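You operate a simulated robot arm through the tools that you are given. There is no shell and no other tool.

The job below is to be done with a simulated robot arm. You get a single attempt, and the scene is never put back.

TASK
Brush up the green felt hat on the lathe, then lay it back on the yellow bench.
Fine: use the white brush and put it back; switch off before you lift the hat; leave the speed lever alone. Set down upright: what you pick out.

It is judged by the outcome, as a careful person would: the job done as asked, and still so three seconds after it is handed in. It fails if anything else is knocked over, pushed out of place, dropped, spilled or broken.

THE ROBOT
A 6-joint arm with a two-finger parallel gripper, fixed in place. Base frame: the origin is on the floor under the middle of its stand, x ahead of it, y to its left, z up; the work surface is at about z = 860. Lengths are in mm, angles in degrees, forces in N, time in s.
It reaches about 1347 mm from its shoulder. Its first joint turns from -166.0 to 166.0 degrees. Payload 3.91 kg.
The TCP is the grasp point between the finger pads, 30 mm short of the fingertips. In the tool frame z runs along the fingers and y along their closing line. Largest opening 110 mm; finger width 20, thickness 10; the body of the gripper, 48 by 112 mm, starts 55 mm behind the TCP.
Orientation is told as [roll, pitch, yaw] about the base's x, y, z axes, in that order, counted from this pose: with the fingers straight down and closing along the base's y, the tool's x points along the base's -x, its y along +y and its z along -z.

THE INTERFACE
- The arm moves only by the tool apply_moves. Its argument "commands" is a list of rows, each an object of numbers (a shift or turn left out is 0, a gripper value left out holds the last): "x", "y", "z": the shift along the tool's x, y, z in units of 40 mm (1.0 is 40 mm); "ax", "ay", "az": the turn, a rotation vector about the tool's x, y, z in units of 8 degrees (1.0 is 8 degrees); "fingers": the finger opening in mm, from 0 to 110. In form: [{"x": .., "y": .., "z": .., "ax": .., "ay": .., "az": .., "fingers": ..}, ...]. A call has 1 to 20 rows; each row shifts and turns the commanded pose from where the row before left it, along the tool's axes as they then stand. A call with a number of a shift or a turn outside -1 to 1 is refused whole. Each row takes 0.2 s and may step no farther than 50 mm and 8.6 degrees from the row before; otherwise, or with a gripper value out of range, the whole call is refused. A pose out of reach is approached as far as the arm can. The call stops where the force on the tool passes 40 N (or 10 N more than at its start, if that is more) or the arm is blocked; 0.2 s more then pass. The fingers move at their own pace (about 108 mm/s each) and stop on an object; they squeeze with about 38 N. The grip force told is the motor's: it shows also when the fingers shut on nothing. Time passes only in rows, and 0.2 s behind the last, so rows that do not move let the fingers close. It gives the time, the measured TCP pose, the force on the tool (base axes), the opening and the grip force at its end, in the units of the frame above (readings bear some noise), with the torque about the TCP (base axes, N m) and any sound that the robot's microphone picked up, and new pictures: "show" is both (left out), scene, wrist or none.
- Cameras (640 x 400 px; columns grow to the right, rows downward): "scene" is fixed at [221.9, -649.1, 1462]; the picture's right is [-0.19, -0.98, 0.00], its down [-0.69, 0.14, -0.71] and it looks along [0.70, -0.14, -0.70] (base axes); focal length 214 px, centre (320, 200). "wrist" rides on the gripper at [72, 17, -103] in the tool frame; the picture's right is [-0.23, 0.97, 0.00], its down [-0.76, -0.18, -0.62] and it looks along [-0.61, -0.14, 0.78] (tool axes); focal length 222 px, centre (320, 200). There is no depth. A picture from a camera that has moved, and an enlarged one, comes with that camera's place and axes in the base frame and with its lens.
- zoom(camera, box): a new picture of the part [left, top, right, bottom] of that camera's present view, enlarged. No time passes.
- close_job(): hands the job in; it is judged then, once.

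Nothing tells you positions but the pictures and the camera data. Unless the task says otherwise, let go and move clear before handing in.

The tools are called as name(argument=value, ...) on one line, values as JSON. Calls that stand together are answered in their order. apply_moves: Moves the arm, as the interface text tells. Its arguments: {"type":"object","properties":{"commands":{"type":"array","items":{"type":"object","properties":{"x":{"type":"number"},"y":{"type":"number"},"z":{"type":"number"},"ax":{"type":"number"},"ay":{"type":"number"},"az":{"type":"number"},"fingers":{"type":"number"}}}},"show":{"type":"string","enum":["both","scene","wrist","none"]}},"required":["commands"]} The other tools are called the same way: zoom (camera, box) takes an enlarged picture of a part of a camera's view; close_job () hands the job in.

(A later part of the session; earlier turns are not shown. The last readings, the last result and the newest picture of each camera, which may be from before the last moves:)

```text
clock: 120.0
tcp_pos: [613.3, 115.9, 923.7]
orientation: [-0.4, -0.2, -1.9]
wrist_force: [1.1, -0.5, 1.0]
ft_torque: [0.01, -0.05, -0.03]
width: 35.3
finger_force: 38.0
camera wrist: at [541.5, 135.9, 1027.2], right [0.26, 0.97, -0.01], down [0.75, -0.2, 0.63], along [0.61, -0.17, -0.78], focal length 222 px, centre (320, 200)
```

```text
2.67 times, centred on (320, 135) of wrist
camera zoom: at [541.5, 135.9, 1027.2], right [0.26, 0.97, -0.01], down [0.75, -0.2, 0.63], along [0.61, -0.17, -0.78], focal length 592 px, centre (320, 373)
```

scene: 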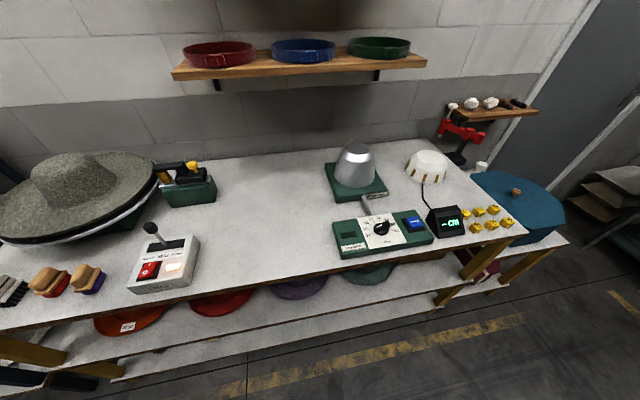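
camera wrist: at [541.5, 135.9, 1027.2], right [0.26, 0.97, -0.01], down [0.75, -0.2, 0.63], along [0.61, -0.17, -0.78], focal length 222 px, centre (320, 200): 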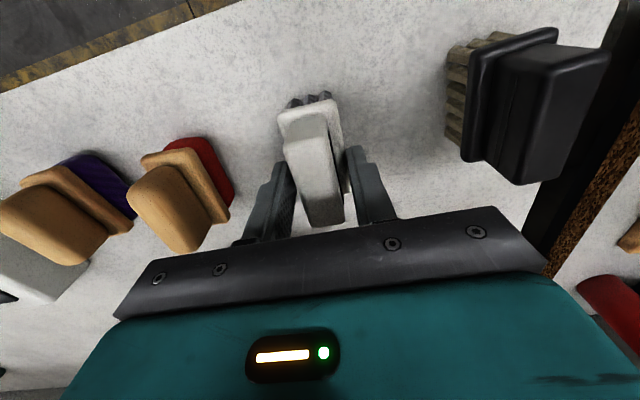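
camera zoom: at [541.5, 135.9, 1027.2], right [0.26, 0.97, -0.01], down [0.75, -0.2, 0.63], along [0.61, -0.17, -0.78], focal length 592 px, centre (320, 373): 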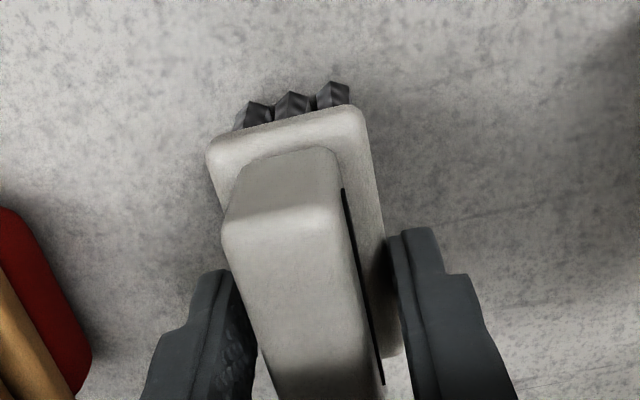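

The fingers closed on the wider plate (35 mm) rather than the handle. I'll open, rise 8 mm, and close on the handle itself.

apply_moves(commands=[{"fingers": 56}, {"fingers": 56}, {"z": -0.2}, {"fingers": 34}, {"fingers": 20}, {"fingers": 0}, {"z": 0}, {"z": 0}], show="wrist")

zoom(camera="wrist", box=[200, 60, 440, 210])

```text
clock: 121.8
tcp_pos: [613.7, 115.9, 931.9]
orientation: [-0.3, -0.4, -2.0]
wrist_force: [-0.2, -1.1, 0.2]
ft_torque: [-0.01, 0.02, -0.01]
width: 21.6
finger_force: 38.3
camera wrist: at [542.0, 136.3, 1034.5], right [0.26, 0.97, -0.01], down [0.75, -0.2, 0.63], along [0.61, -0.17, -0.78], focal length 222 px, centre (320, 200)
```

wrist: 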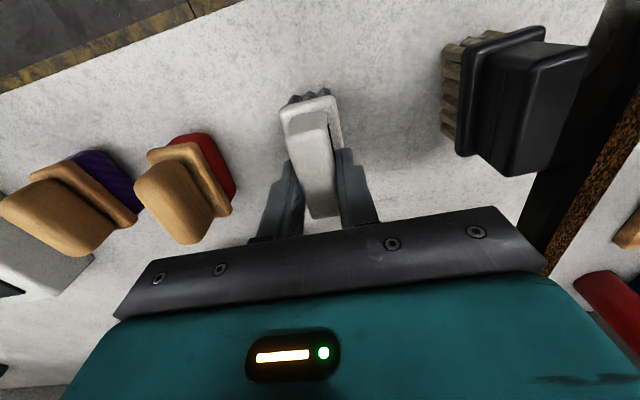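

```text
2.67 times, centred on (320, 135) of wrist
camera zoom: at [542.0, 136.3, 1034.5], right [0.26, 0.97, -0.01], down [0.75, -0.2, 0.63], along [0.61, -0.17, -0.78], focal length 592 px, centre (320, 373)
```

zoom: 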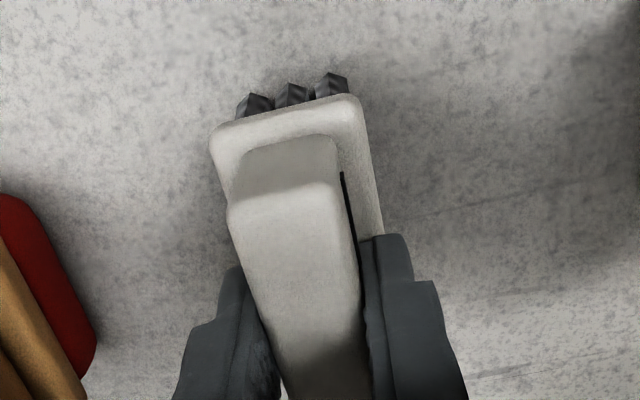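

Now it holds the handle (21.6 mm wide). I'm recording this as the put-back pose: TCP (613.6, 115.9, 931.9), yaw −2°. Lifting the brush.

apply_moves(commands=[{"z": -0.15}, {"z": -0.3}, {"z": -0.6}, {"z": -1}, {"z": -1}, {"z": -1}, {"z": -1}, {"z": 0}], show="both")

zoom(camera="wrist", box=[200, 60, 440, 210])

zoom(camera="scene", box=[0, 80, 240, 300])

```text
clock: 123.7
tcp_pos: [613.2, 118.2, 1134.6]
orientation: [-0.4, -0.2, -2.0]
wrist_force: [1.1, -0.1, -1.3]
ft_torque: [0.01, 0.03, 0.01]
width: 21.6
finger_force: 38.1
camera wrist: at [541.5, 138.8, 1237.4], right [0.26, 0.97, -0.01], down [0.75, -0.2, 0.63], along [0.6, -0.17, -0.78], focal length 222 px, centre (320, 200)
```

scene: 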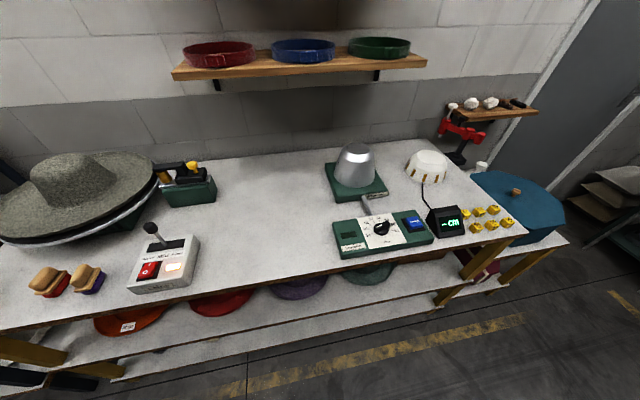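
wrist: 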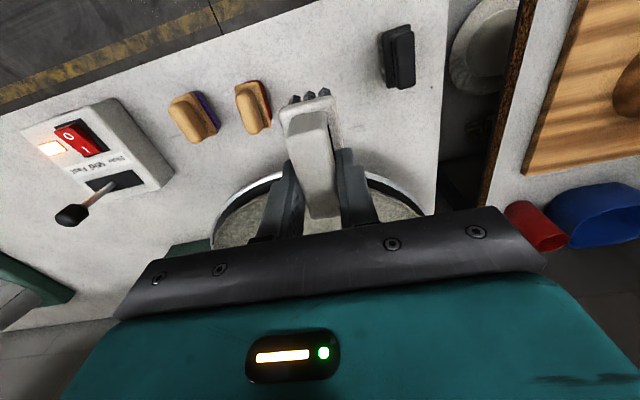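

```text
2.67 times, centred on (320, 135) of wrist
camera zoom: at [541.5, 138.8, 1237.4], right [0.26, 0.97, -0.01], down [0.75, -0.2, 0.63], along [0.6, -0.17, -0.78], focal length 592 px, centre (320, 373)
```

zoom: 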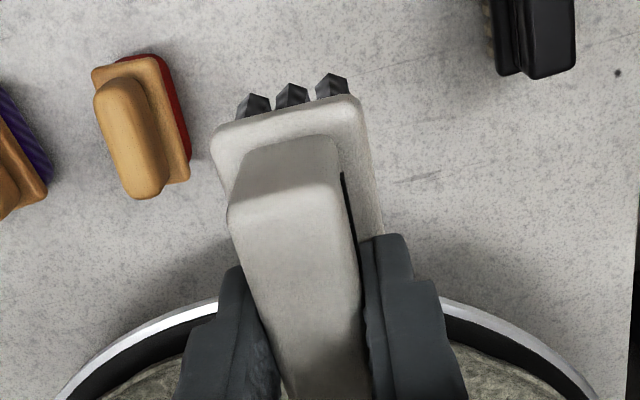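

```text
1.82 times, centred on (120, 190) of scene
camera zoom: at [221.9, -649.1, 1462.0], right [-0.19, -0.98, 0.0], down [-0.69, 0.14, -0.71], along [0.7, -0.14, -0.7], focal length 390 px, centre (684, 218)
```

zoom: 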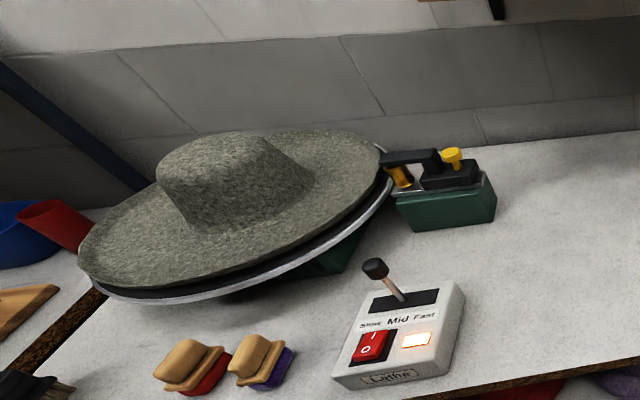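

The brush is secure and the lathe is running. The bristle tips hang about 71 mm below the TCP. I'll bring the brush over the near part of the brim (inside the lip, clear of the crown) and come down gently.

apply_moves(commands=[{"x": -0.8, "y": -0.4}, {"x": -0.8, "y": -0.4}, {"x": -0.8, "y": -0.4}, {"x": -0.8, "y": -0.35}, {"x": -0.8, "y": -0.3}, {"z": 0.7}, {"z": 0.6}, {"z": 0}], show="both")

zoom(camera="scene", box=[0, 80, 240, 230])

```text
clock: 125.5
tcp_pos: [771.5, 35.7, 1083.1]
orientation: [-0.4, -0.3, -2.0]
wrist_force: [-0.2, 0.3, -1.1]
ft_torque: [0.02, -0.04, -0.03]
width: 21.5
finger_force: 38.4
camera wrist: at [700.4, 56.1, 1186.5], right [0.26, 0.97, -0.01], down [0.75, -0.2, 0.63], along [0.61, -0.17, -0.78], focal length 222 px, centre (320, 200)
```

scene: 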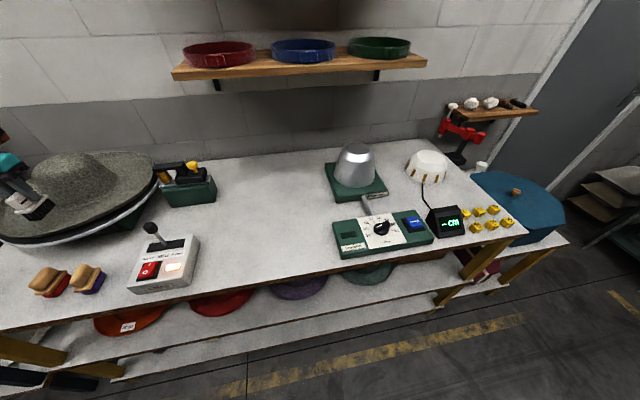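
wrist: 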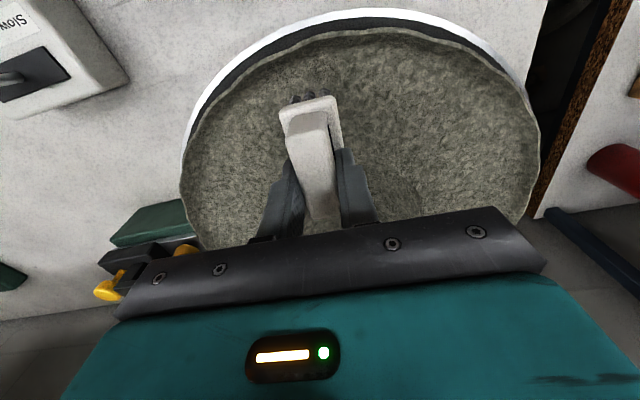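

```text
2.67 times, centred on (120, 155) of scene
camera zoom: at [221.9, -649.1, 1462.0], right [-0.19, -0.98, 0.0], down [-0.69, 0.14, -0.71], along [0.7, -0.14, -0.7], focal length 572 px, centre (853, 320)
```

zoom: 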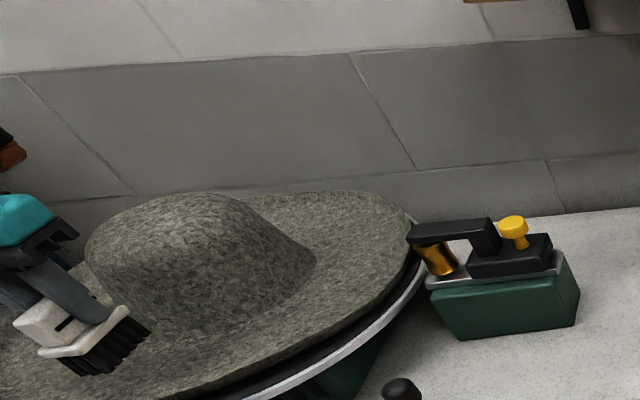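

apply_moves(commands=[{"z": 0.4}, {"z": 0.3}, {"z": 0}], show="none")

apply_moves(commands=[{"z": 0.12}, {"z": 0}], show="none")

apply_moves(commands=[{"z": 0.08}, {"z": 0}], show="none")

```text
clock: 126.2
tcp_pos: [771.1, 36.0, 1054.8]
orientation: [-0.5, -0.4, -2.0]
wrist_force: [-0.5, 0.7, -0.7]
ft_torque: [-0.06, -0.02, 0.04]
width: 21.2
finger_force: 37.4
```

```text
clock: 126.8
tcp_pos: [770.1, 36.0, 1049.7]
orientation: [-0.5, -0.2, -2.0]
wrist_force: [-0.1, 0.6, -0.8]
ft_torque: [-0.02, 0.01, -0.01]
width: 21.4
finger_force: 38.2
```

```text
clock: 127.5
tcp_pos: [769.4, 37.8, 1046.6]
orientation: [-0.4, -0.4, -1.9]
wrist_force: [0.6, 0.3, 0.1]
ft_torque: [0.0, 0.0, 0.04]
width: 21.3
finger_force: 38.1
```

apply_moves(commands=[{"z": 0.06}, {"z": 0}], show="none")

apply_moves(commands=[{"z": 0.06}, {"z": 0}], show="none")

apply_moves(commands=[{"z": 0.06}, {"z": 0}], show="none")

```text
clock: 128.1
tcp_pos: [769.7, 36.3, 1044.0]
orientation: [-0.4, -0.3, -2.0]
wrist_force: [-0.2, -3.3, 4.4]
ft_torque: [-0.12, 0.16, 0.07]
width: 21.5
finger_force: 38.0
```

```text
clock: 128.7
tcp_pos: [771.1, 37.6, 1040.6]
orientation: [-0.4, -0.3, -2.0]
wrist_force: [0.5, -1.0, 0.7]
ft_torque: [-0.02, 0.03, 0.01]
width: 21.4
finger_force: 37.8
```

```text
clock: 129.2
tcp_pos: [771.8, 37.1, 1038.4]
orientation: [-0.4, -0.3, -2.0]
wrist_force: [0.8, -2.2, 4.9]
ft_torque: [-0.11, 0.33, 0.09]
width: 21.3
finger_force: 37.5
```

The bristles are on the spinning brim: about 5 N down with a steady sideways drag. I'll hold for a few turns and watch the hat's surface.

apply_moves(commands=[{"z": 0}, {"z": 0}, {"z": 0}, {"z": 0}, {"z": 0}, {"z": 0}, {"z": 0}, {"z": 0}, {"z": 0}, {"z": 0}], show="both")

zoom(camera="scene", box=[0, 80, 240, 230])

zoom(camera="wrist", box=[160, 0, 560, 230])

```text
clock: 131.4
tcp_pos: [769.8, 37.2, 1040.9]
orientation: [-0.4, -0.3, -2.0]
wrist_force: [0.6, -2.6, 6.8]
ft_torque: [-0.15, 0.31, 0.11]
width: 21.5
finger_force: 37.5
camera wrist: at [698.6, 56.8, 1143.0], right [0.26, 0.97, -0.01], down [0.75, -0.2, 0.63], along [0.61, -0.17, -0.78], focal length 222 px, centre (320, 200)
```

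scene: 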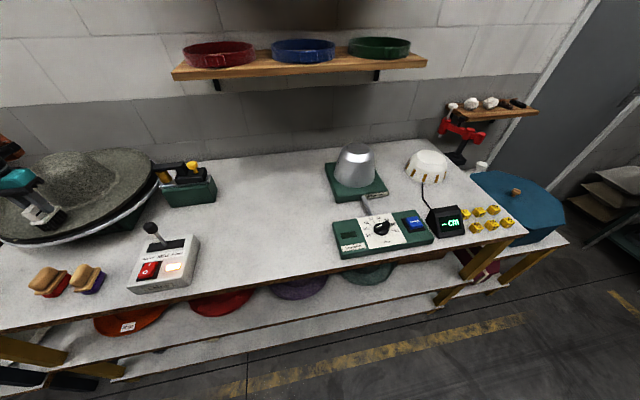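
wrist: 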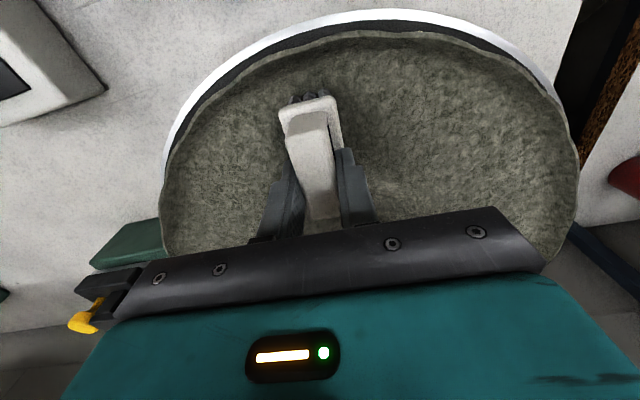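

```text
2.67 times, centred on (120, 155) of scene
camera zoom: at [221.9, -649.1, 1462.0], right [-0.19, -0.98, 0.0], down [-0.69, 0.14, -0.71], along [0.7, -0.14, -0.7], focal length 572 px, centre (853, 320)
```

zoom: 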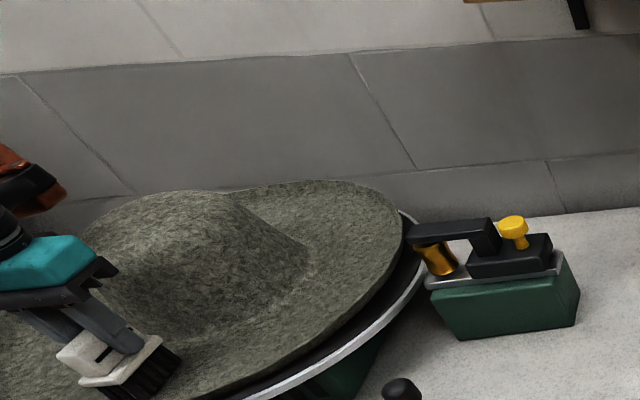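

```text
1.60 times, centred on (360, 115) of wrist
camera zoom: at [698.6, 56.8, 1143.0], right [0.26, 0.97, -0.01], down [0.75, -0.2, 0.63], along [0.61, -0.17, -0.78], focal length 355 px, centre (256, 336)
```

zoom: 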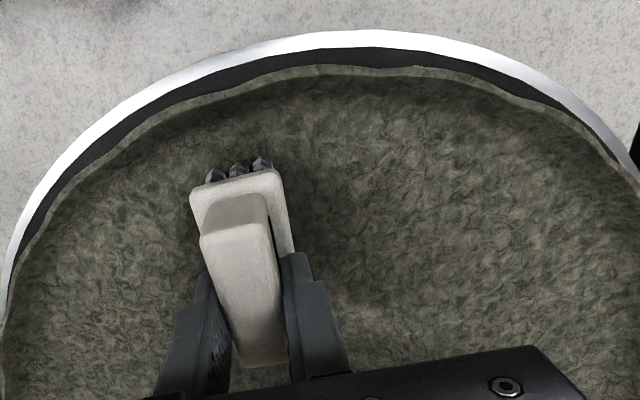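

The surface is changing: it's becoming darker, greener and smoother. I'll keep brushing and watch.

apply_moves(commands=[{"z": 0}, {"z": 0}, {"z": 0}, {"z": 0}, {"z": 0}, {"z": 0}, {"z": 0}, {"z": 0}, {"z": 0}, {"z": 0}, {"z": 0}, {"z": 0}, {"z": 0}, {"z": 0}, {"z": 0}, {"z": 0}, {"z": 0}, {"z": 0}, {"z": 0}, {"z": 0}], show="both")

zoom(camera="scene", box=[0, 80, 240, 230])

zoom(camera="wrist", box=[160, 0, 560, 230])

```text
clock: 135.7
tcp_pos: [770.3, 36.4, 1039.6]
orientation: [-0.4, -0.3, -2.1]
wrist_force: [0.2, -3.4, 7.0]
ft_torque: [-0.13, 0.23, 0.11]
width: 21.4
finger_force: 38.3
camera wrist: at [698.6, 56.7, 1143.0], right [0.26, 0.97, -0.01], down [0.75, -0.2, 0.63], along [0.61, -0.17, -0.78], focal length 222 px, centre (320, 200)
```

scene: 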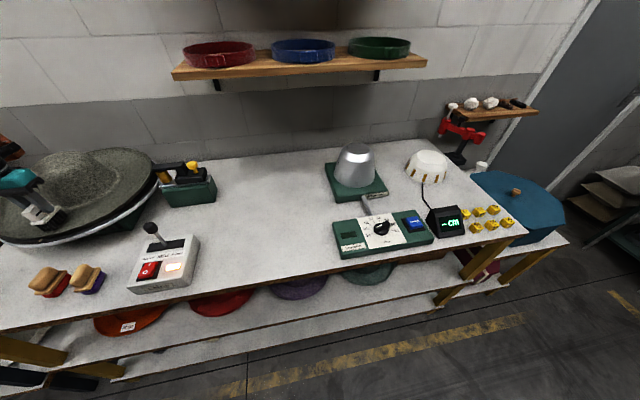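
wrist: 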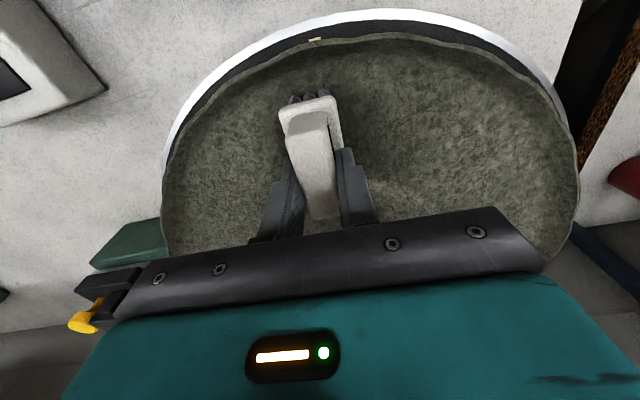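

```text
2.67 times, centred on (120, 155) of scene
camera zoom: at [221.9, -649.1, 1462.0], right [-0.19, -0.98, 0.0], down [-0.69, 0.14, -0.71], along [0.7, -0.14, -0.7], focal length 572 px, centre (853, 320)
```

zoom: 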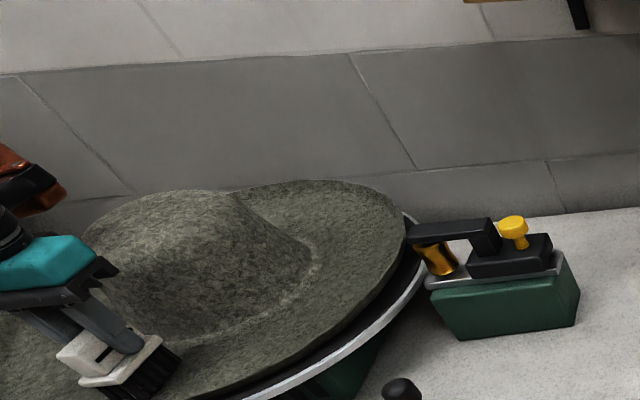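

```text
1.60 times, centred on (360, 115) of wrist
camera zoom: at [698.6, 56.7, 1143.0], right [0.26, 0.97, -0.01], down [0.75, -0.2, 0.63], along [0.61, -0.17, -0.78], focal length 355 px, centre (256, 336)
```

zoom: 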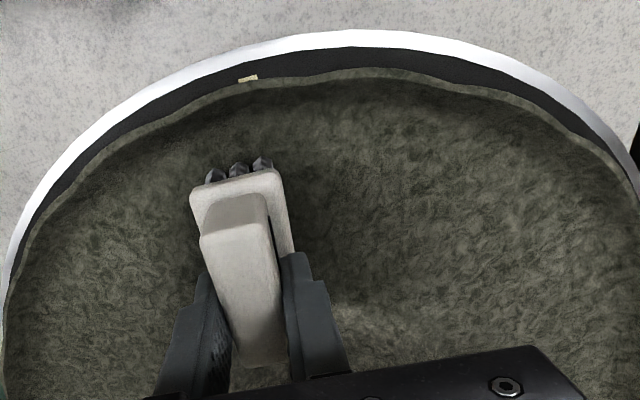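

The brushed ring on the brim is clearly greener, while the crown-brim corner and the crown are still pale, so it works area by area. I'll cover it all: outward toward the lip first, then inward to the corner.

apply_moves(commands=[{"x": 0.1}, {"x": 0.1}, {"x": 0.06}, {"x": 0}, {"x": 0}, {"x": 0}, {"x": 0}, {"x": 0}, {"x": 0}, {"x": 0}, {"x": 0}, {"x": 0}, {"x": 0}, {"x": 0}, {"x": 0}, {"x": 0}, {"x": 0}, {"x": 0}, {"x": 0}, {"x": 0}], show="wrist")

zoom(camera="wrist", box=[160, 0, 560, 230])

```text
clock: 139.8
tcp_pos: [759.2, 37.8, 1040.1]
orientation: [-0.4, -0.3, -2.0]
wrist_force: [-0.7, -2.9, 5.9]
ft_torque: [-0.1, 0.13, 0.06]
width: 21.7
finger_force: 38.1
camera wrist: at [688.2, 57.7, 1142.9], right [0.26, 0.97, -0.01], down [0.75, -0.2, 0.63], along [0.61, -0.17, -0.78], focal length 222 px, centre (320, 200)
```

wrist: 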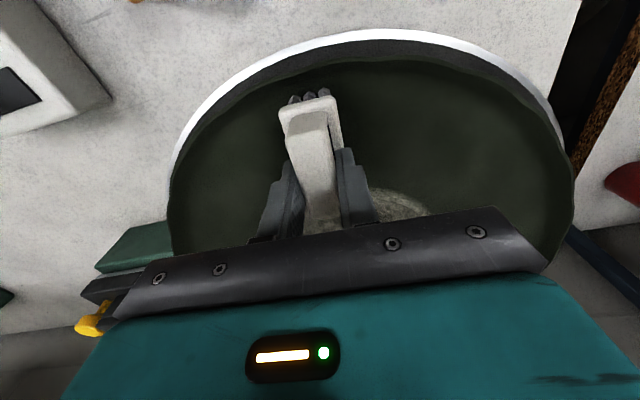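

```text
1.60 times, centred on (360, 115) of wrist
camera zoom: at [688.2, 57.7, 1142.9], right [0.26, 0.97, -0.01], down [0.75, -0.2, 0.63], along [0.61, -0.17, -0.78], focal length 355 px, centre (256, 336)
```

zoom: 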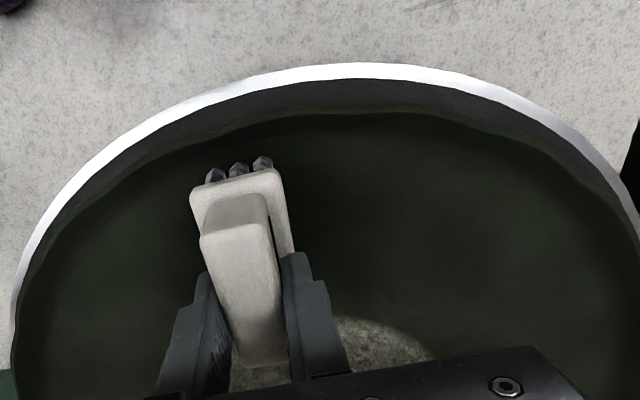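

The whole brim has turned a deep smooth green; the crown is still pale. I'll lift off, tilt the brush to face the crown wall (about 18° below horizontal), and check clearances before touching.

apply_moves(commands=[{"z": -0.6}, {"z": -0.9}, {"z": -0.9}, {"x": 0.8}, {"x": 0.8}, {"ay": -1}, {"ay": -1}, {"ay": -1}, {"ay": -1}, {"ay": -1}, {"ay": -1}, {"ay": -1}, {"ay": -1}, {"ay": -1}], show="both")

zoom(camera="scene", box=[0, 80, 240, 230])

```text
clock: 142.8
tcp_pos: [696.3, 41.4, 1136.1]
orientation: [-1.1, -72.3, -0.9]
wrist_force: [0.8, 0.0, -1.3]
ft_torque: [0.01, 0.05, 0.01]
width: 21.5
finger_force: 38.2
camera wrist: at [576.8, 62.2, 1098.2], right [0.1, 0.97, 0.21], down [-0.37, -0.16, 0.92], along [0.92, -0.17, 0.34], focal length 222 px, centre (320, 200)
```

scene: 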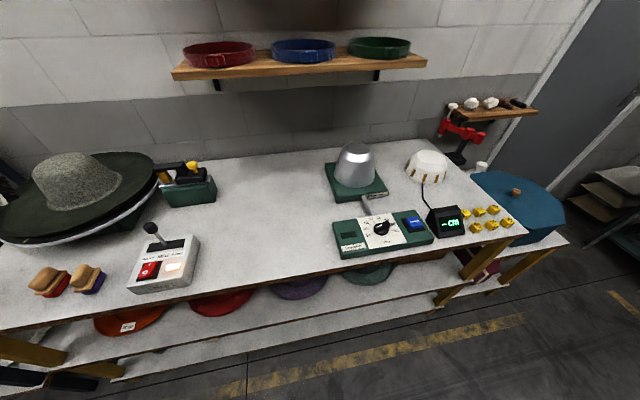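
wrist: 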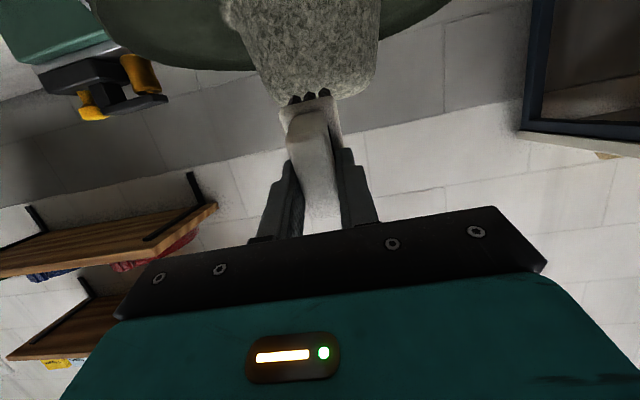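

```text
2.67 times, centred on (120, 155) of scene
camera zoom: at [221.9, -649.1, 1462.0], right [-0.19, -0.98, 0.0], down [-0.69, 0.14, -0.71], along [0.7, -0.14, -0.7], focal length 572 px, centre (853, 320)
```

zoom: 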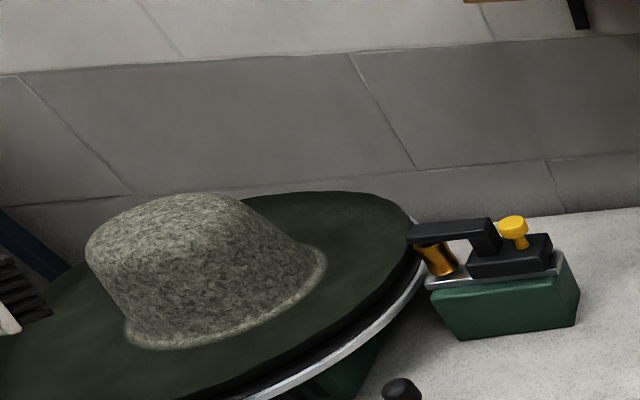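

The brim/crown difference is very clear now. I'll bring the brush level with the crown wall, still about 25 mm away.

apply_moves(commands=[{"z": 0.4, "x": 0.65}, {"z": 0.5, "x": 0.65}, {"z": 0.6, "x": 0.6}, {"z": 0}], show="both")

zoom(camera="scene", box=[0, 120, 160, 220])

zoom(camera="wrist", box=[160, 0, 480, 200])

```text
clock: 143.8
tcp_pos: [728.0, 38.1, 1044.8]
orientation: [-1.4, -72.3, -0.8]
wrist_force: [0.3, 0.1, -1.0]
ft_torque: [-0.02, 0.04, 0.0]
width: 21.6
finger_force: 37.3
camera wrist: at [610.7, 59.4, 1007.2], right [0.1, 0.97, 0.21], down [-0.37, -0.16, 0.92], along [0.92, -0.17, 0.34], focal length 222 px, centre (320, 200)
```

scene: 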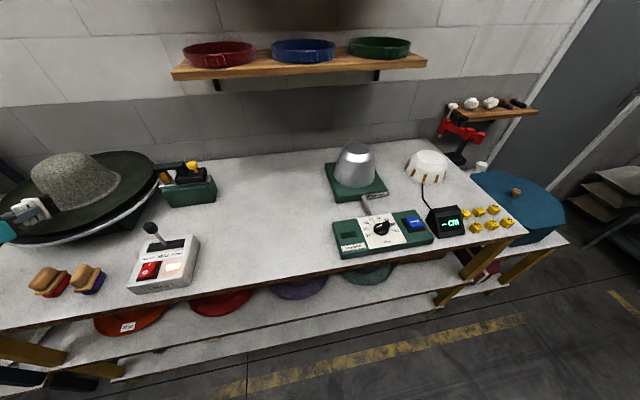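
wrist: 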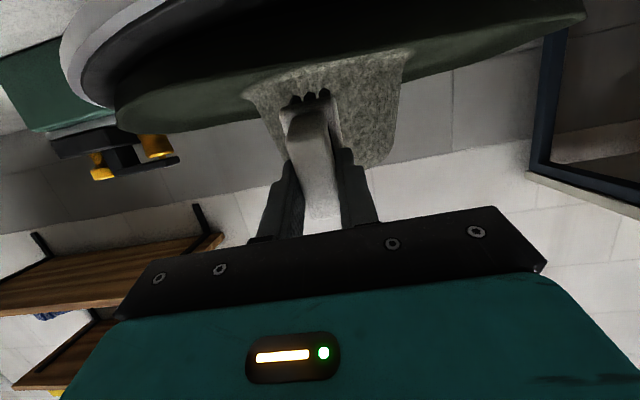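

```text
4.00 times, centred on (80, 170) of scene
camera zoom: at [221.9, -649.1, 1462.0], right [-0.19, -0.98, 0.0], down [-0.69, 0.14, -0.71], along [0.7, -0.14, -0.7], focal length 858 px, centre (1280, 320)
```

zoom: 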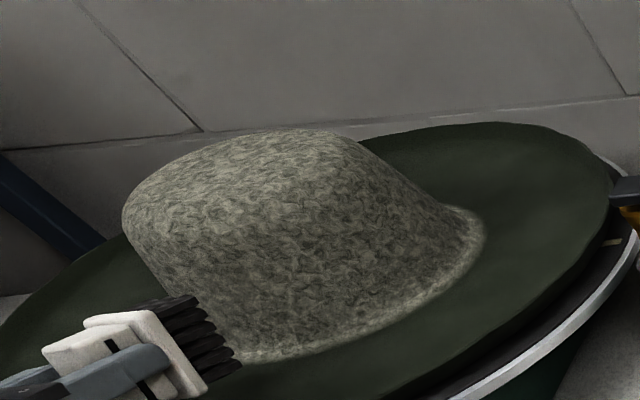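

```text
2.00 times, centred on (320, 100) of wrist
camera zoom: at [610.7, 59.4, 1007.2], right [0.1, 0.97, 0.21], down [-0.37, -0.16, 0.92], along [0.92, -0.17, 0.34], focal length 444 px, centre (320, 400)
```

zoom: 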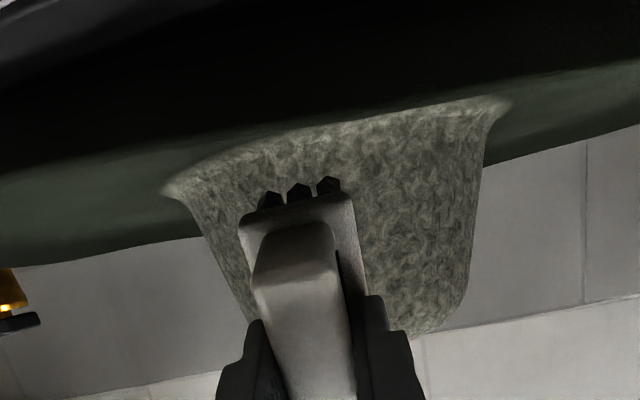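

The view is clean. I'll advance toward the crown wall slowly until the bristles touch.

apply_moves(commands=[{"z": 0.47, "x": -0.15, "y": 0.1}, {"z": 0.36, "x": -0.11}, {"z": 0}], show="none")

apply_moves(commands=[{"z": 0.12, "x": -0.04}, {"z": 0}], show="none")

apply_moves(commands=[{"z": 0.1, "x": -0.03}, {"z": 0}], show="none")

```text
clock: 144.7
tcp_pos: [763.7, 43.9, 1044.7]
orientation: [-1.3, -72.3, -0.8]
wrist_force: [0.3, 0.6, -0.7]
ft_torque: [-0.01, 0.0, 0.0]
width: 21.6
finger_force: 38.4
```

```text
clock: 145.2
tcp_pos: [769.8, 42.5, 1046.2]
orientation: [-1.3, -72.4, -0.7]
wrist_force: [-0.3, 0.2, -1.1]
ft_torque: [0.01, 0.0, 0.01]
width: 21.6
finger_force: 38.2
```

```text
clock: 145.8
tcp_pos: [772.7, 43.0, 1048.1]
orientation: [-1.3, -72.4, -0.8]
wrist_force: [-26.1, -9.5, 5.9]
ft_torque: [0.1, -0.61, -0.39]
width: 21.6
finger_force: 38.8
```

apply_moves(commands=[{"z": -0.05, "x": 0.016}, {"z": 0}, {"z": 0}, {"z": 0}], show="none")

apply_moves(commands=[{"z": 0}, {"z": 0}, {"z": 0}], show="scene")

zoom(camera="scene", box=[0, 120, 160, 220])

```text
clock: 146.8
tcp_pos: [771.5, 44.0, 1044.0]
orientation: [-1.3, -72.2, -0.5]
wrist_force: [-0.1, -0.3, -0.4]
ft_torque: [0.03, 0.06, 0.02]
width: 21.3
finger_force: 38.4
```

```text
clock: 147.7
tcp_pos: [771.5, 41.5, 1044.9]
orientation: [-1.3, -72.3, -0.7]
wrist_force: [-4.5, -1.0, -0.3]
ft_torque: [0.02, -0.05, -0.09]
width: 21.5
finger_force: 37.9
```

scene: 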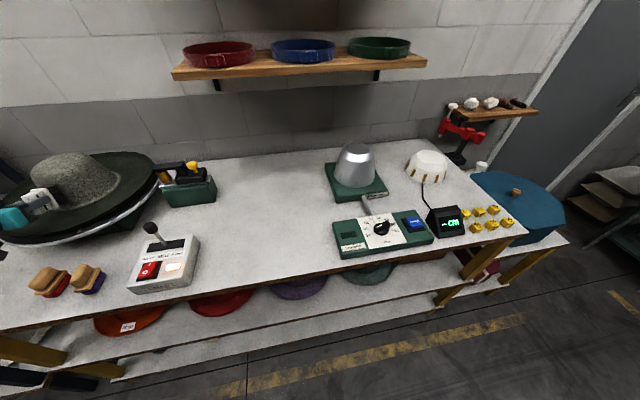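

```text
4.00 times, centred on (80, 170) of scene
camera zoom: at [221.9, -649.1, 1462.0], right [-0.19, -0.98, 0.0], down [-0.69, 0.14, -0.71], along [0.7, -0.14, -0.7], focal length 858 px, centre (1280, 320)
```

zoom: 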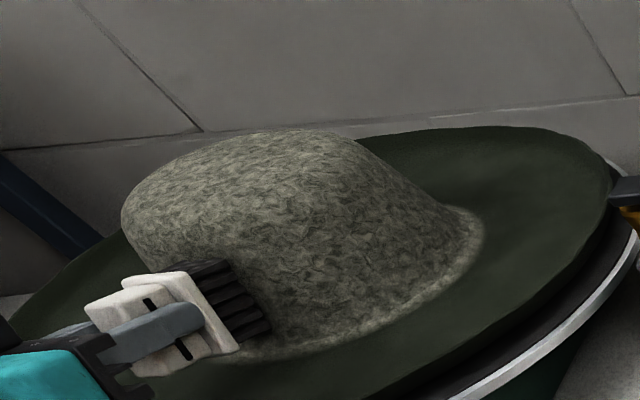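

apply_moves(commands=[{"z": 0.02, "x": -0.006}, {"z": 0}, {"z": 0}, {"z": 0}, {"z": 0}, {"z": 0}, {"z": 0}, {"z": 0}, {"z": 0}, {"z": 0}, {"z": 0}, {"z": 0}, {"z": 0}, {"z": 0}, {"z": 0}], show="scene")

zoom(camera="scene", box=[0, 120, 160, 220])

```text
clock: 150.8
tcp_pos: [772.4, 41.6, 1045.9]
orientation: [-1.4, -72.3, -0.7]
wrist_force: [-1.6, -0.8, -1.1]
ft_torque: [0.04, -0.05, -0.01]
width: 21.6
finger_force: 38.7
```

scene: 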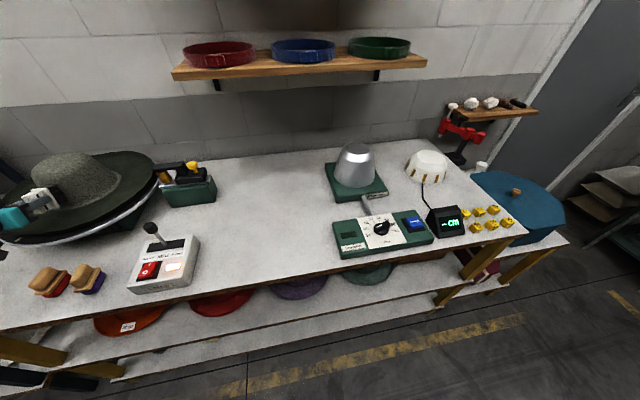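

```text
4.00 times, centred on (80, 170) of scene
camera zoom: at [221.9, -649.1, 1462.0], right [-0.19, -0.98, 0.0], down [-0.69, 0.14, -0.71], along [0.7, -0.14, -0.7], focal length 858 px, centre (1280, 320)
```

zoom: 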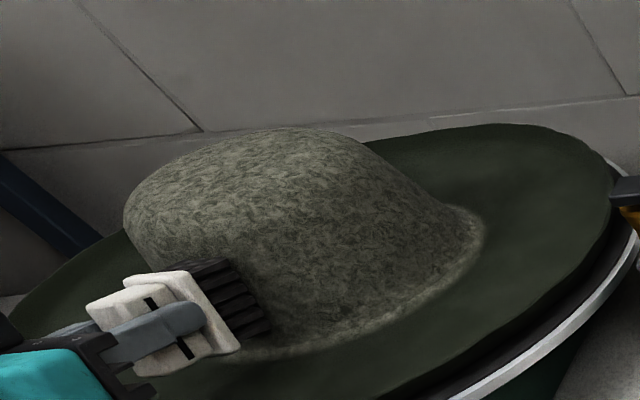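

The crown wall is turning too. I'll keep going here.

apply_moves(commands=[{"z": 0.02, "x": -0.006}, {"z": 0}, {"z": 0}, {"z": 0}, {"z": 0}, {"z": 0}, {"z": 0}, {"z": 0}, {"z": 0}, {"z": 0}, {"z": 0}, {"z": 0}, {"z": 0}, {"z": 0}, {"z": 0}, {"z": 0}, {"z": 0}, {"z": 0}, {"z": 0}, {"z": 0}], show="scene")

zoom(camera="scene", box=[0, 120, 160, 220])

```text
clock: 155.1
tcp_pos: [771.9, 41.6, 1046.8]
orientation: [-1.3, -72.4, -0.7]
wrist_force: [-13.1, -4.7, 3.4]
ft_torque: [0.02, -0.34, -0.37]
width: 21.5
finger_force: 38.2
```

scene: 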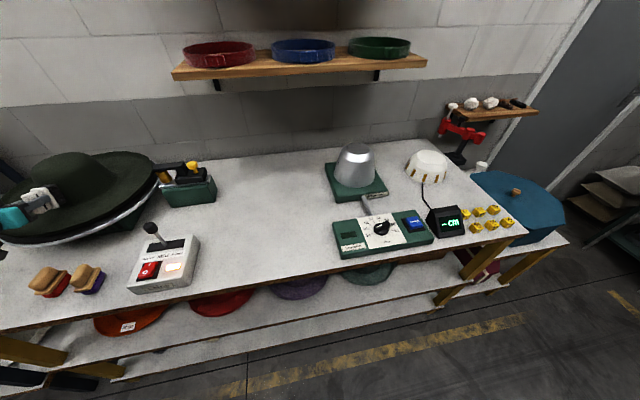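

```text
4.00 times, centred on (80, 170) of scene
camera zoom: at [221.9, -649.1, 1462.0], right [-0.19, -0.98, 0.0], down [-0.69, 0.14, -0.71], along [0.7, -0.14, -0.7], focal length 858 px, centre (1280, 320)
```

zoom: 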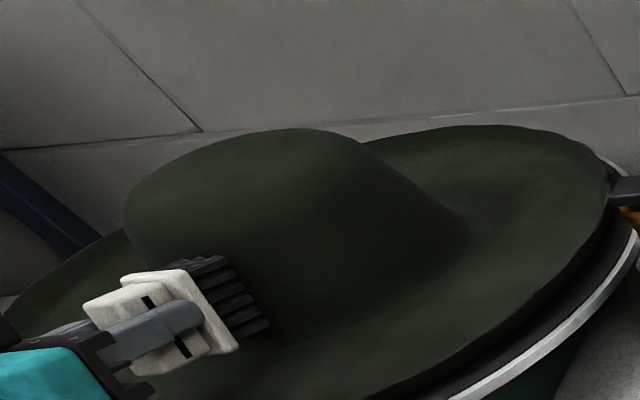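

The whole hat, brim and crown, is now an even smooth deep green. I'll back the brush away, raise it, and straighten the tool.

apply_moves(commands=[{"z": -0.47, "x": 0.15}, {"z": -0.6, "x": 0.19}, {"z": -0.6, "x": -0.6}, {"z": -0.5, "x": -0.65}, {"z": -0.4, "x": -0.65}, {"ay": 1}, {"ay": 1}, {"ay": 1}, {"ay": 1}, {"ay": 1}, {"ay": 1}, {"ay": 1}, {"ay": 1}, {"ay": 1}], show="both")

zoom(camera="scene", box=[0, 90, 240, 240])

```text
clock: 158.1
tcp_pos: [693.9, 45.2, 1136.3]
orientation: [-0.4, -0.3, -2.1]
wrist_force: [-0.5, 0.8, -0.1]
ft_torque: [0.01, -0.07, 0.01]
width: 21.6
finger_force: 38.0
camera wrist: at [623.2, 65.5, 1238.8], right [0.26, 0.97, -0.01], down [0.75, -0.2, 0.63], along [0.6, -0.17, -0.78], focal length 222 px, centre (320, 200)
```

scene: 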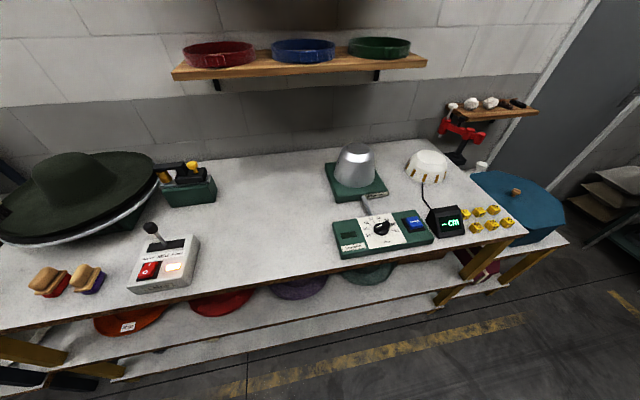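
wrist: 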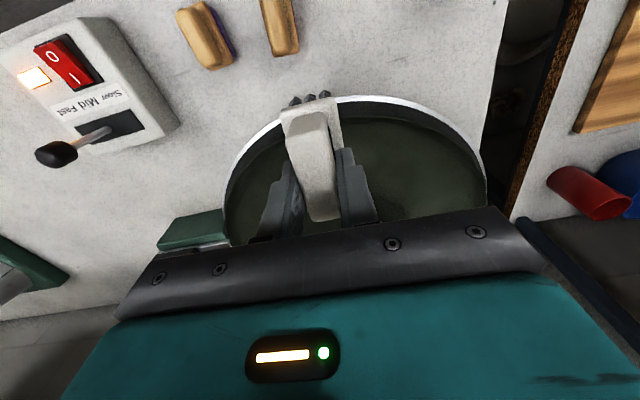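

```text
2.67 times, centred on (120, 165) of scene
camera zoom: at [221.9, -649.1, 1462.0], right [-0.19, -0.98, 0.0], down [-0.69, 0.14, -0.71], along [0.7, -0.14, -0.7], focal length 572 px, centre (853, 293)
```

zoom: 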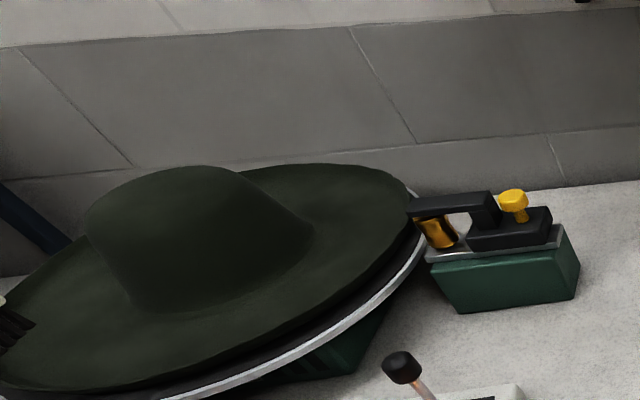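

The hat is fully brushed. Now the brush goes back: I'll move above its recorded spot and confirm position before lowering.

apply_moves(commands=[{"x": 0.69, "y": 0.565}, {"x": 0.69, "y": 0.565}, {"x": 0.69, "y": 0.565}, {"z": 0.8}, {"z": 0.8}, {"z": 0.8}, {"z": 0}], show="wrist")

zoom(camera="wrist", box=[200, 60, 440, 210])

```text
clock: 159.7
tcp_pos: [613.8, 117.5, 1036.3]
orientation: [-0.4, -0.3, -2.1]
wrist_force: [0.2, -0.2, -1.7]
ft_torque: [0.02, 0.01, -0.01]
width: 21.7
finger_force: 38.7
camera wrist: at [542.4, 136.7, 1140.0], right [0.26, 0.97, -0.01], down [0.75, -0.2, 0.63], along [0.61, -0.17, -0.78], focal length 222 px, centre (320, 200)
```

wrist: 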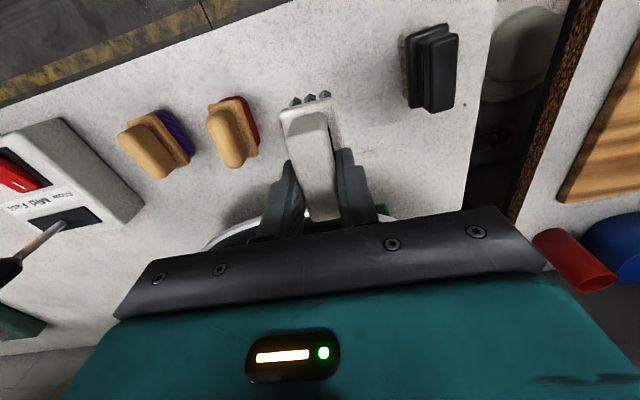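

```text
2.67 times, centred on (320, 135) of wrist
camera zoom: at [542.4, 136.7, 1140.0], right [0.26, 0.97, -0.01], down [0.75, -0.2, 0.63], along [0.61, -0.17, -0.78], focal length 592 px, centre (320, 373)
```

zoom: 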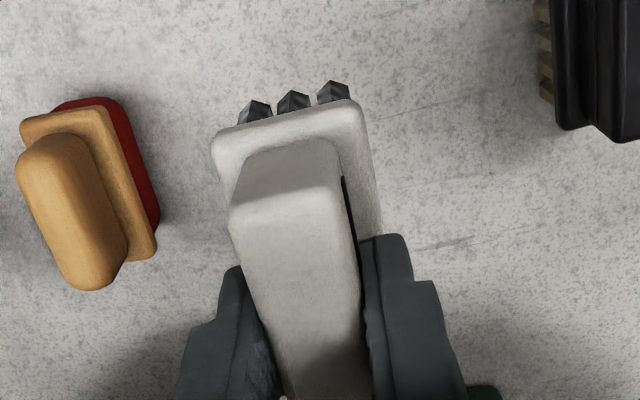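

apply_moves(commands=[{"z": 0.8}, {"z": 0.7}, {"z": 0.5}, {"z": 0.3}, {"z": 0.15}, {"z": 0}], show="none")

apply_moves(commands=[{"z": 0.06}, {"z": 0}], show="none")

apply_moves(commands=[{"z": 0.05}, {"z": 0}], show="none")

```text
clock: 161.1
tcp_pos: [614.6, 114.7, 940.7]
orientation: [-0.4, -0.4, -2.0]
wrist_force: [-0.1, -0.4, -0.3]
ft_torque: [0.0, -0.01, -0.01]
width: 21.6
finger_force: 38.3
```

```text
clock: 161.7
tcp_pos: [612.7, 114.3, 939.0]
orientation: [-0.4, -0.3, -1.9]
wrist_force: [0.2, 0.9, -0.4]
ft_torque: [0.01, -0.02, -0.02]
width: 21.4
finger_force: 38.2
```

```text
clock: 162.2
tcp_pos: [614.9, 113.8, 936.0]
orientation: [-0.4, -0.3, -2.0]
wrist_force: [0.5, -0.2, 0.3]
ft_torque: [0.01, 0.01, -0.02]
width: 21.6
finger_force: 38.3
```

apply_moves(commands=[{"z": 0.05, "y": 0.04}, {"z": 0}], show="none")

apply_moves(commands=[{"z": 0.04}, {"z": 0}], show="none")

apply_moves(commands=[{"z": 0.03}, {"z": 0}], show="wrist")

```text
clock: 162.8
tcp_pos: [615.1, 115.8, 934.6]
orientation: [-0.4, -0.3, -2.0]
wrist_force: [-0.6, 0.0, -1.5]
ft_torque: [-0.03, 0.0, 0.02]
width: 21.6
finger_force: 38.2
```

```text
clock: 163.4
tcp_pos: [615.3, 115.5, 933.3]
orientation: [-0.4, -0.3, -2.0]
wrist_force: [0.6, 0.0, -1.8]
ft_torque: [0.01, 0.03, -0.01]
width: 21.4
finger_force: 38.3
```

```text
clock: 164.1
tcp_pos: [615.3, 115.9, 932.2]
orientation: [-0.4, -0.4, -2.0]
wrist_force: [-0.8, -0.2, -0.9]
ft_torque: [0.0, 0.01, 0.01]
width: 21.5
finger_force: 37.9
camera wrist: at [543.5, 135.9, 1034.8], right [0.26, 0.97, -0.01], down [0.75, -0.2, 0.63], along [0.61, -0.17, -0.78], focal length 222 px, centre (320, 200)
```

wrist: 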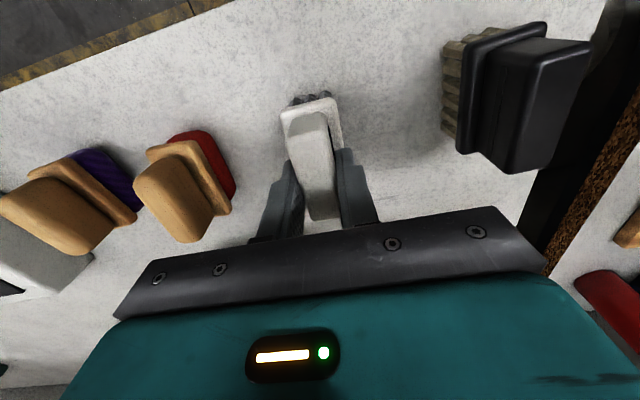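

apply_moves(commands=[{"z": 0.03}, {"z": 0}], show="none")

apply_moves(commands=[{"z": 0.03}, {"z": 0}], show="none")

```text
clock: 164.7
tcp_pos: [615.3, 115.3, 931.3]
orientation: [-0.4, -0.3, -2.1]
wrist_force: [-0.4, -0.4, 6.9]
ft_torque: [0.1, 0.29, 0.0]
width: 21.6
finger_force: 38.0
```

```text
clock: 165.2
tcp_pos: [615.2, 115.7, 930.5]
orientation: [-0.5, -0.4, -2.0]
wrist_force: [3.5, 0.4, 27.5]
ft_torque: [0.22, 0.71, -0.01]
width: 21.7
finger_force: 38.4
```

The brush is down on the bench. I'll ease off the press and let go.

apply_moves(commands=[{"z": -0.035}, {"z": 0}, {"fingers": 30}, {"fingers": 54}, {"z": 0}, {"z": -0.3}, {"z": -0.8}, {"z": -1}, {"z": -1}, {"z": -1}, {"z": -1}], show="both")

zoom(camera="wrist", box=[200, 40, 440, 190])

zoom(camera="scene", box=[0, 255, 112, 325])

```text
clock: 167.7
tcp_pos: [617.0, 117.5, 1133.5]
orientation: [-0.4, -0.2, -2.0]
wrist_force: [-0.2, -0.6, -0.3]
ft_torque: [0.01, -0.01, 0.01]
width: 54.1
finger_force: 0.1
camera wrist: at [544.9, 136.7, 1236.9], right [0.26, 0.97, -0.01], down [0.75, -0.2, 0.63], along [0.6, -0.17, -0.78], focal length 222 px, centre (320, 200)
```

scene: 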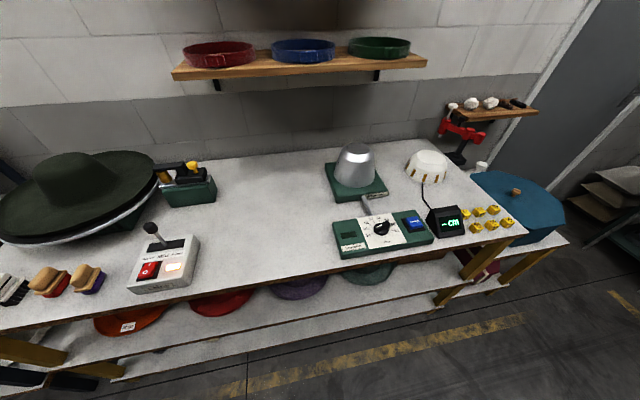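
wrist: 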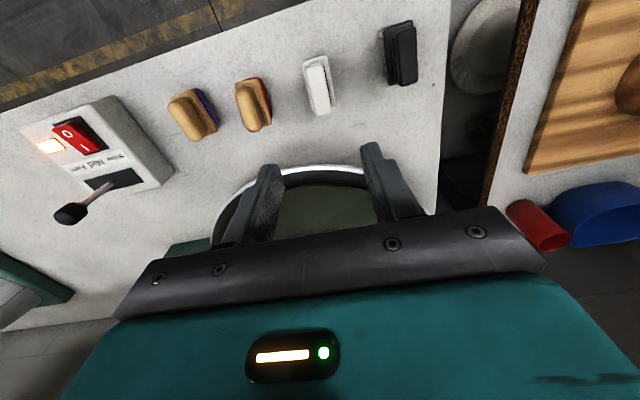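

```text
2.67 times, centred on (320, 115) of wrist
camera zoom: at [544.9, 136.7, 1236.9], right [0.26, 0.97, -0.01], down [0.75, -0.2, 0.63], along [0.6, -0.17, -0.78], focal length 592 px, centre (320, 427)
```

zoom: 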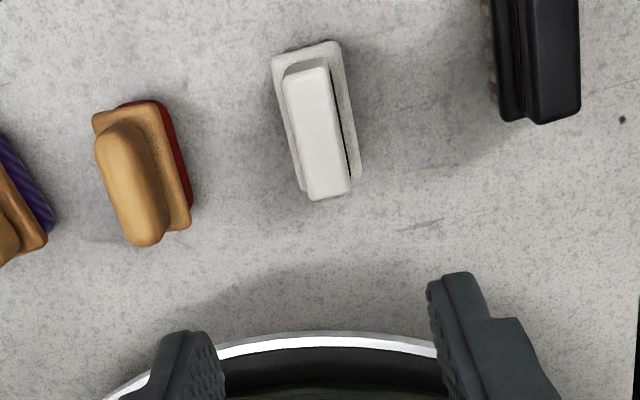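

```text
5.71 times, centred on (56, 290) of scene
camera zoom: at [221.9, -649.1, 1462.0], right [-0.19, -0.98, 0.0], down [-0.69, 0.14, -0.71], along [0.7, -0.14, -0.7], focal length 1226 px, centre (1829, -314)
```

zoom: 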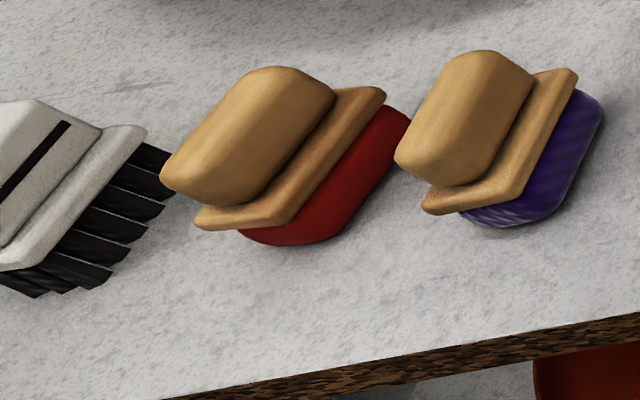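

The brush is back upright in its place in the row. Now the switch: I'll fly back above it with closed fingers, aiming at the "O" half near (573, −250).

apply_moves(commands=[{"z": -0.6, "az": -0.25, "fingers": 0}, {"y": -0.95, "x": 0.1}, {"y": -0.95, "x": 0.1}, {"y": -0.95, "x": 0.1}, {"y": -0.95, "x": 0.1}, {"y": -0.95, "x": 0.1}, {"y": -0.95, "x": 0.1}, {"y": -0.95, "x": 0.1}, {"y": -0.95, "x": 0.1}, {"y": -0.95, "x": 0.1}, {"y": -0.6, "x": 0.1}], show="wrist")

zoom(camera="wrist", box=[200, 60, 440, 210])

```text
clock: 170.1
tcp_pos: [573.4, -248.9, 1161.2]
orientation: [-0.4, -0.3, -0.1]
wrist_force: [0.2, -0.1, 0.0]
ft_torque: [-0.02, -0.01, -0.01]
width: 0.0
finger_force: 37.7
camera wrist: at [501.0, -231.8, 1264.4], right [0.23, 0.97, -0.01], down [0.76, -0.17, 0.63], along [0.61, -0.15, -0.78], focal length 222 px, centre (320, 200)
```

wrist: 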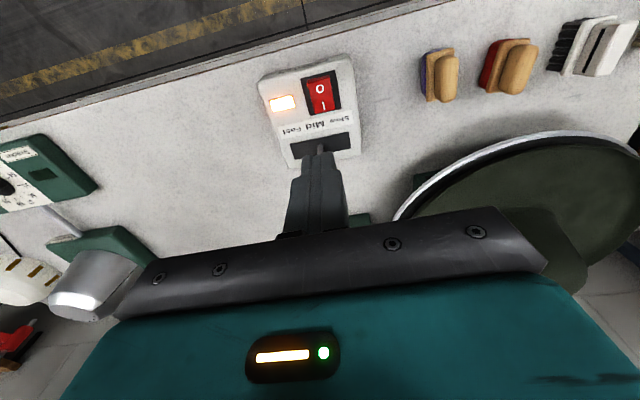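

```text
2.67 times, centred on (320, 135) of wrist
camera zoom: at [501.0, -231.8, 1264.4], right [0.23, 0.97, -0.01], down [0.76, -0.17, 0.63], along [0.61, -0.15, -0.78], focal length 592 px, centre (320, 373)
```

zoom: 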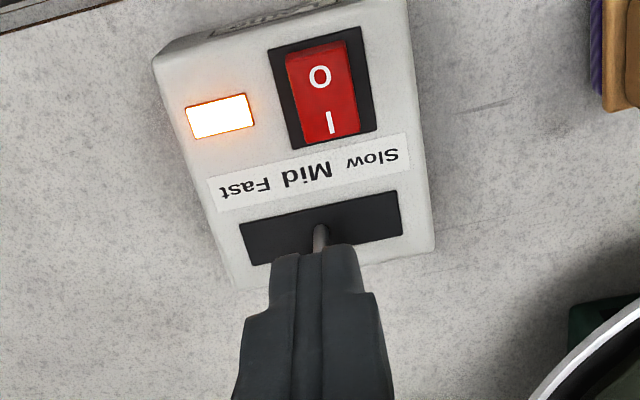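

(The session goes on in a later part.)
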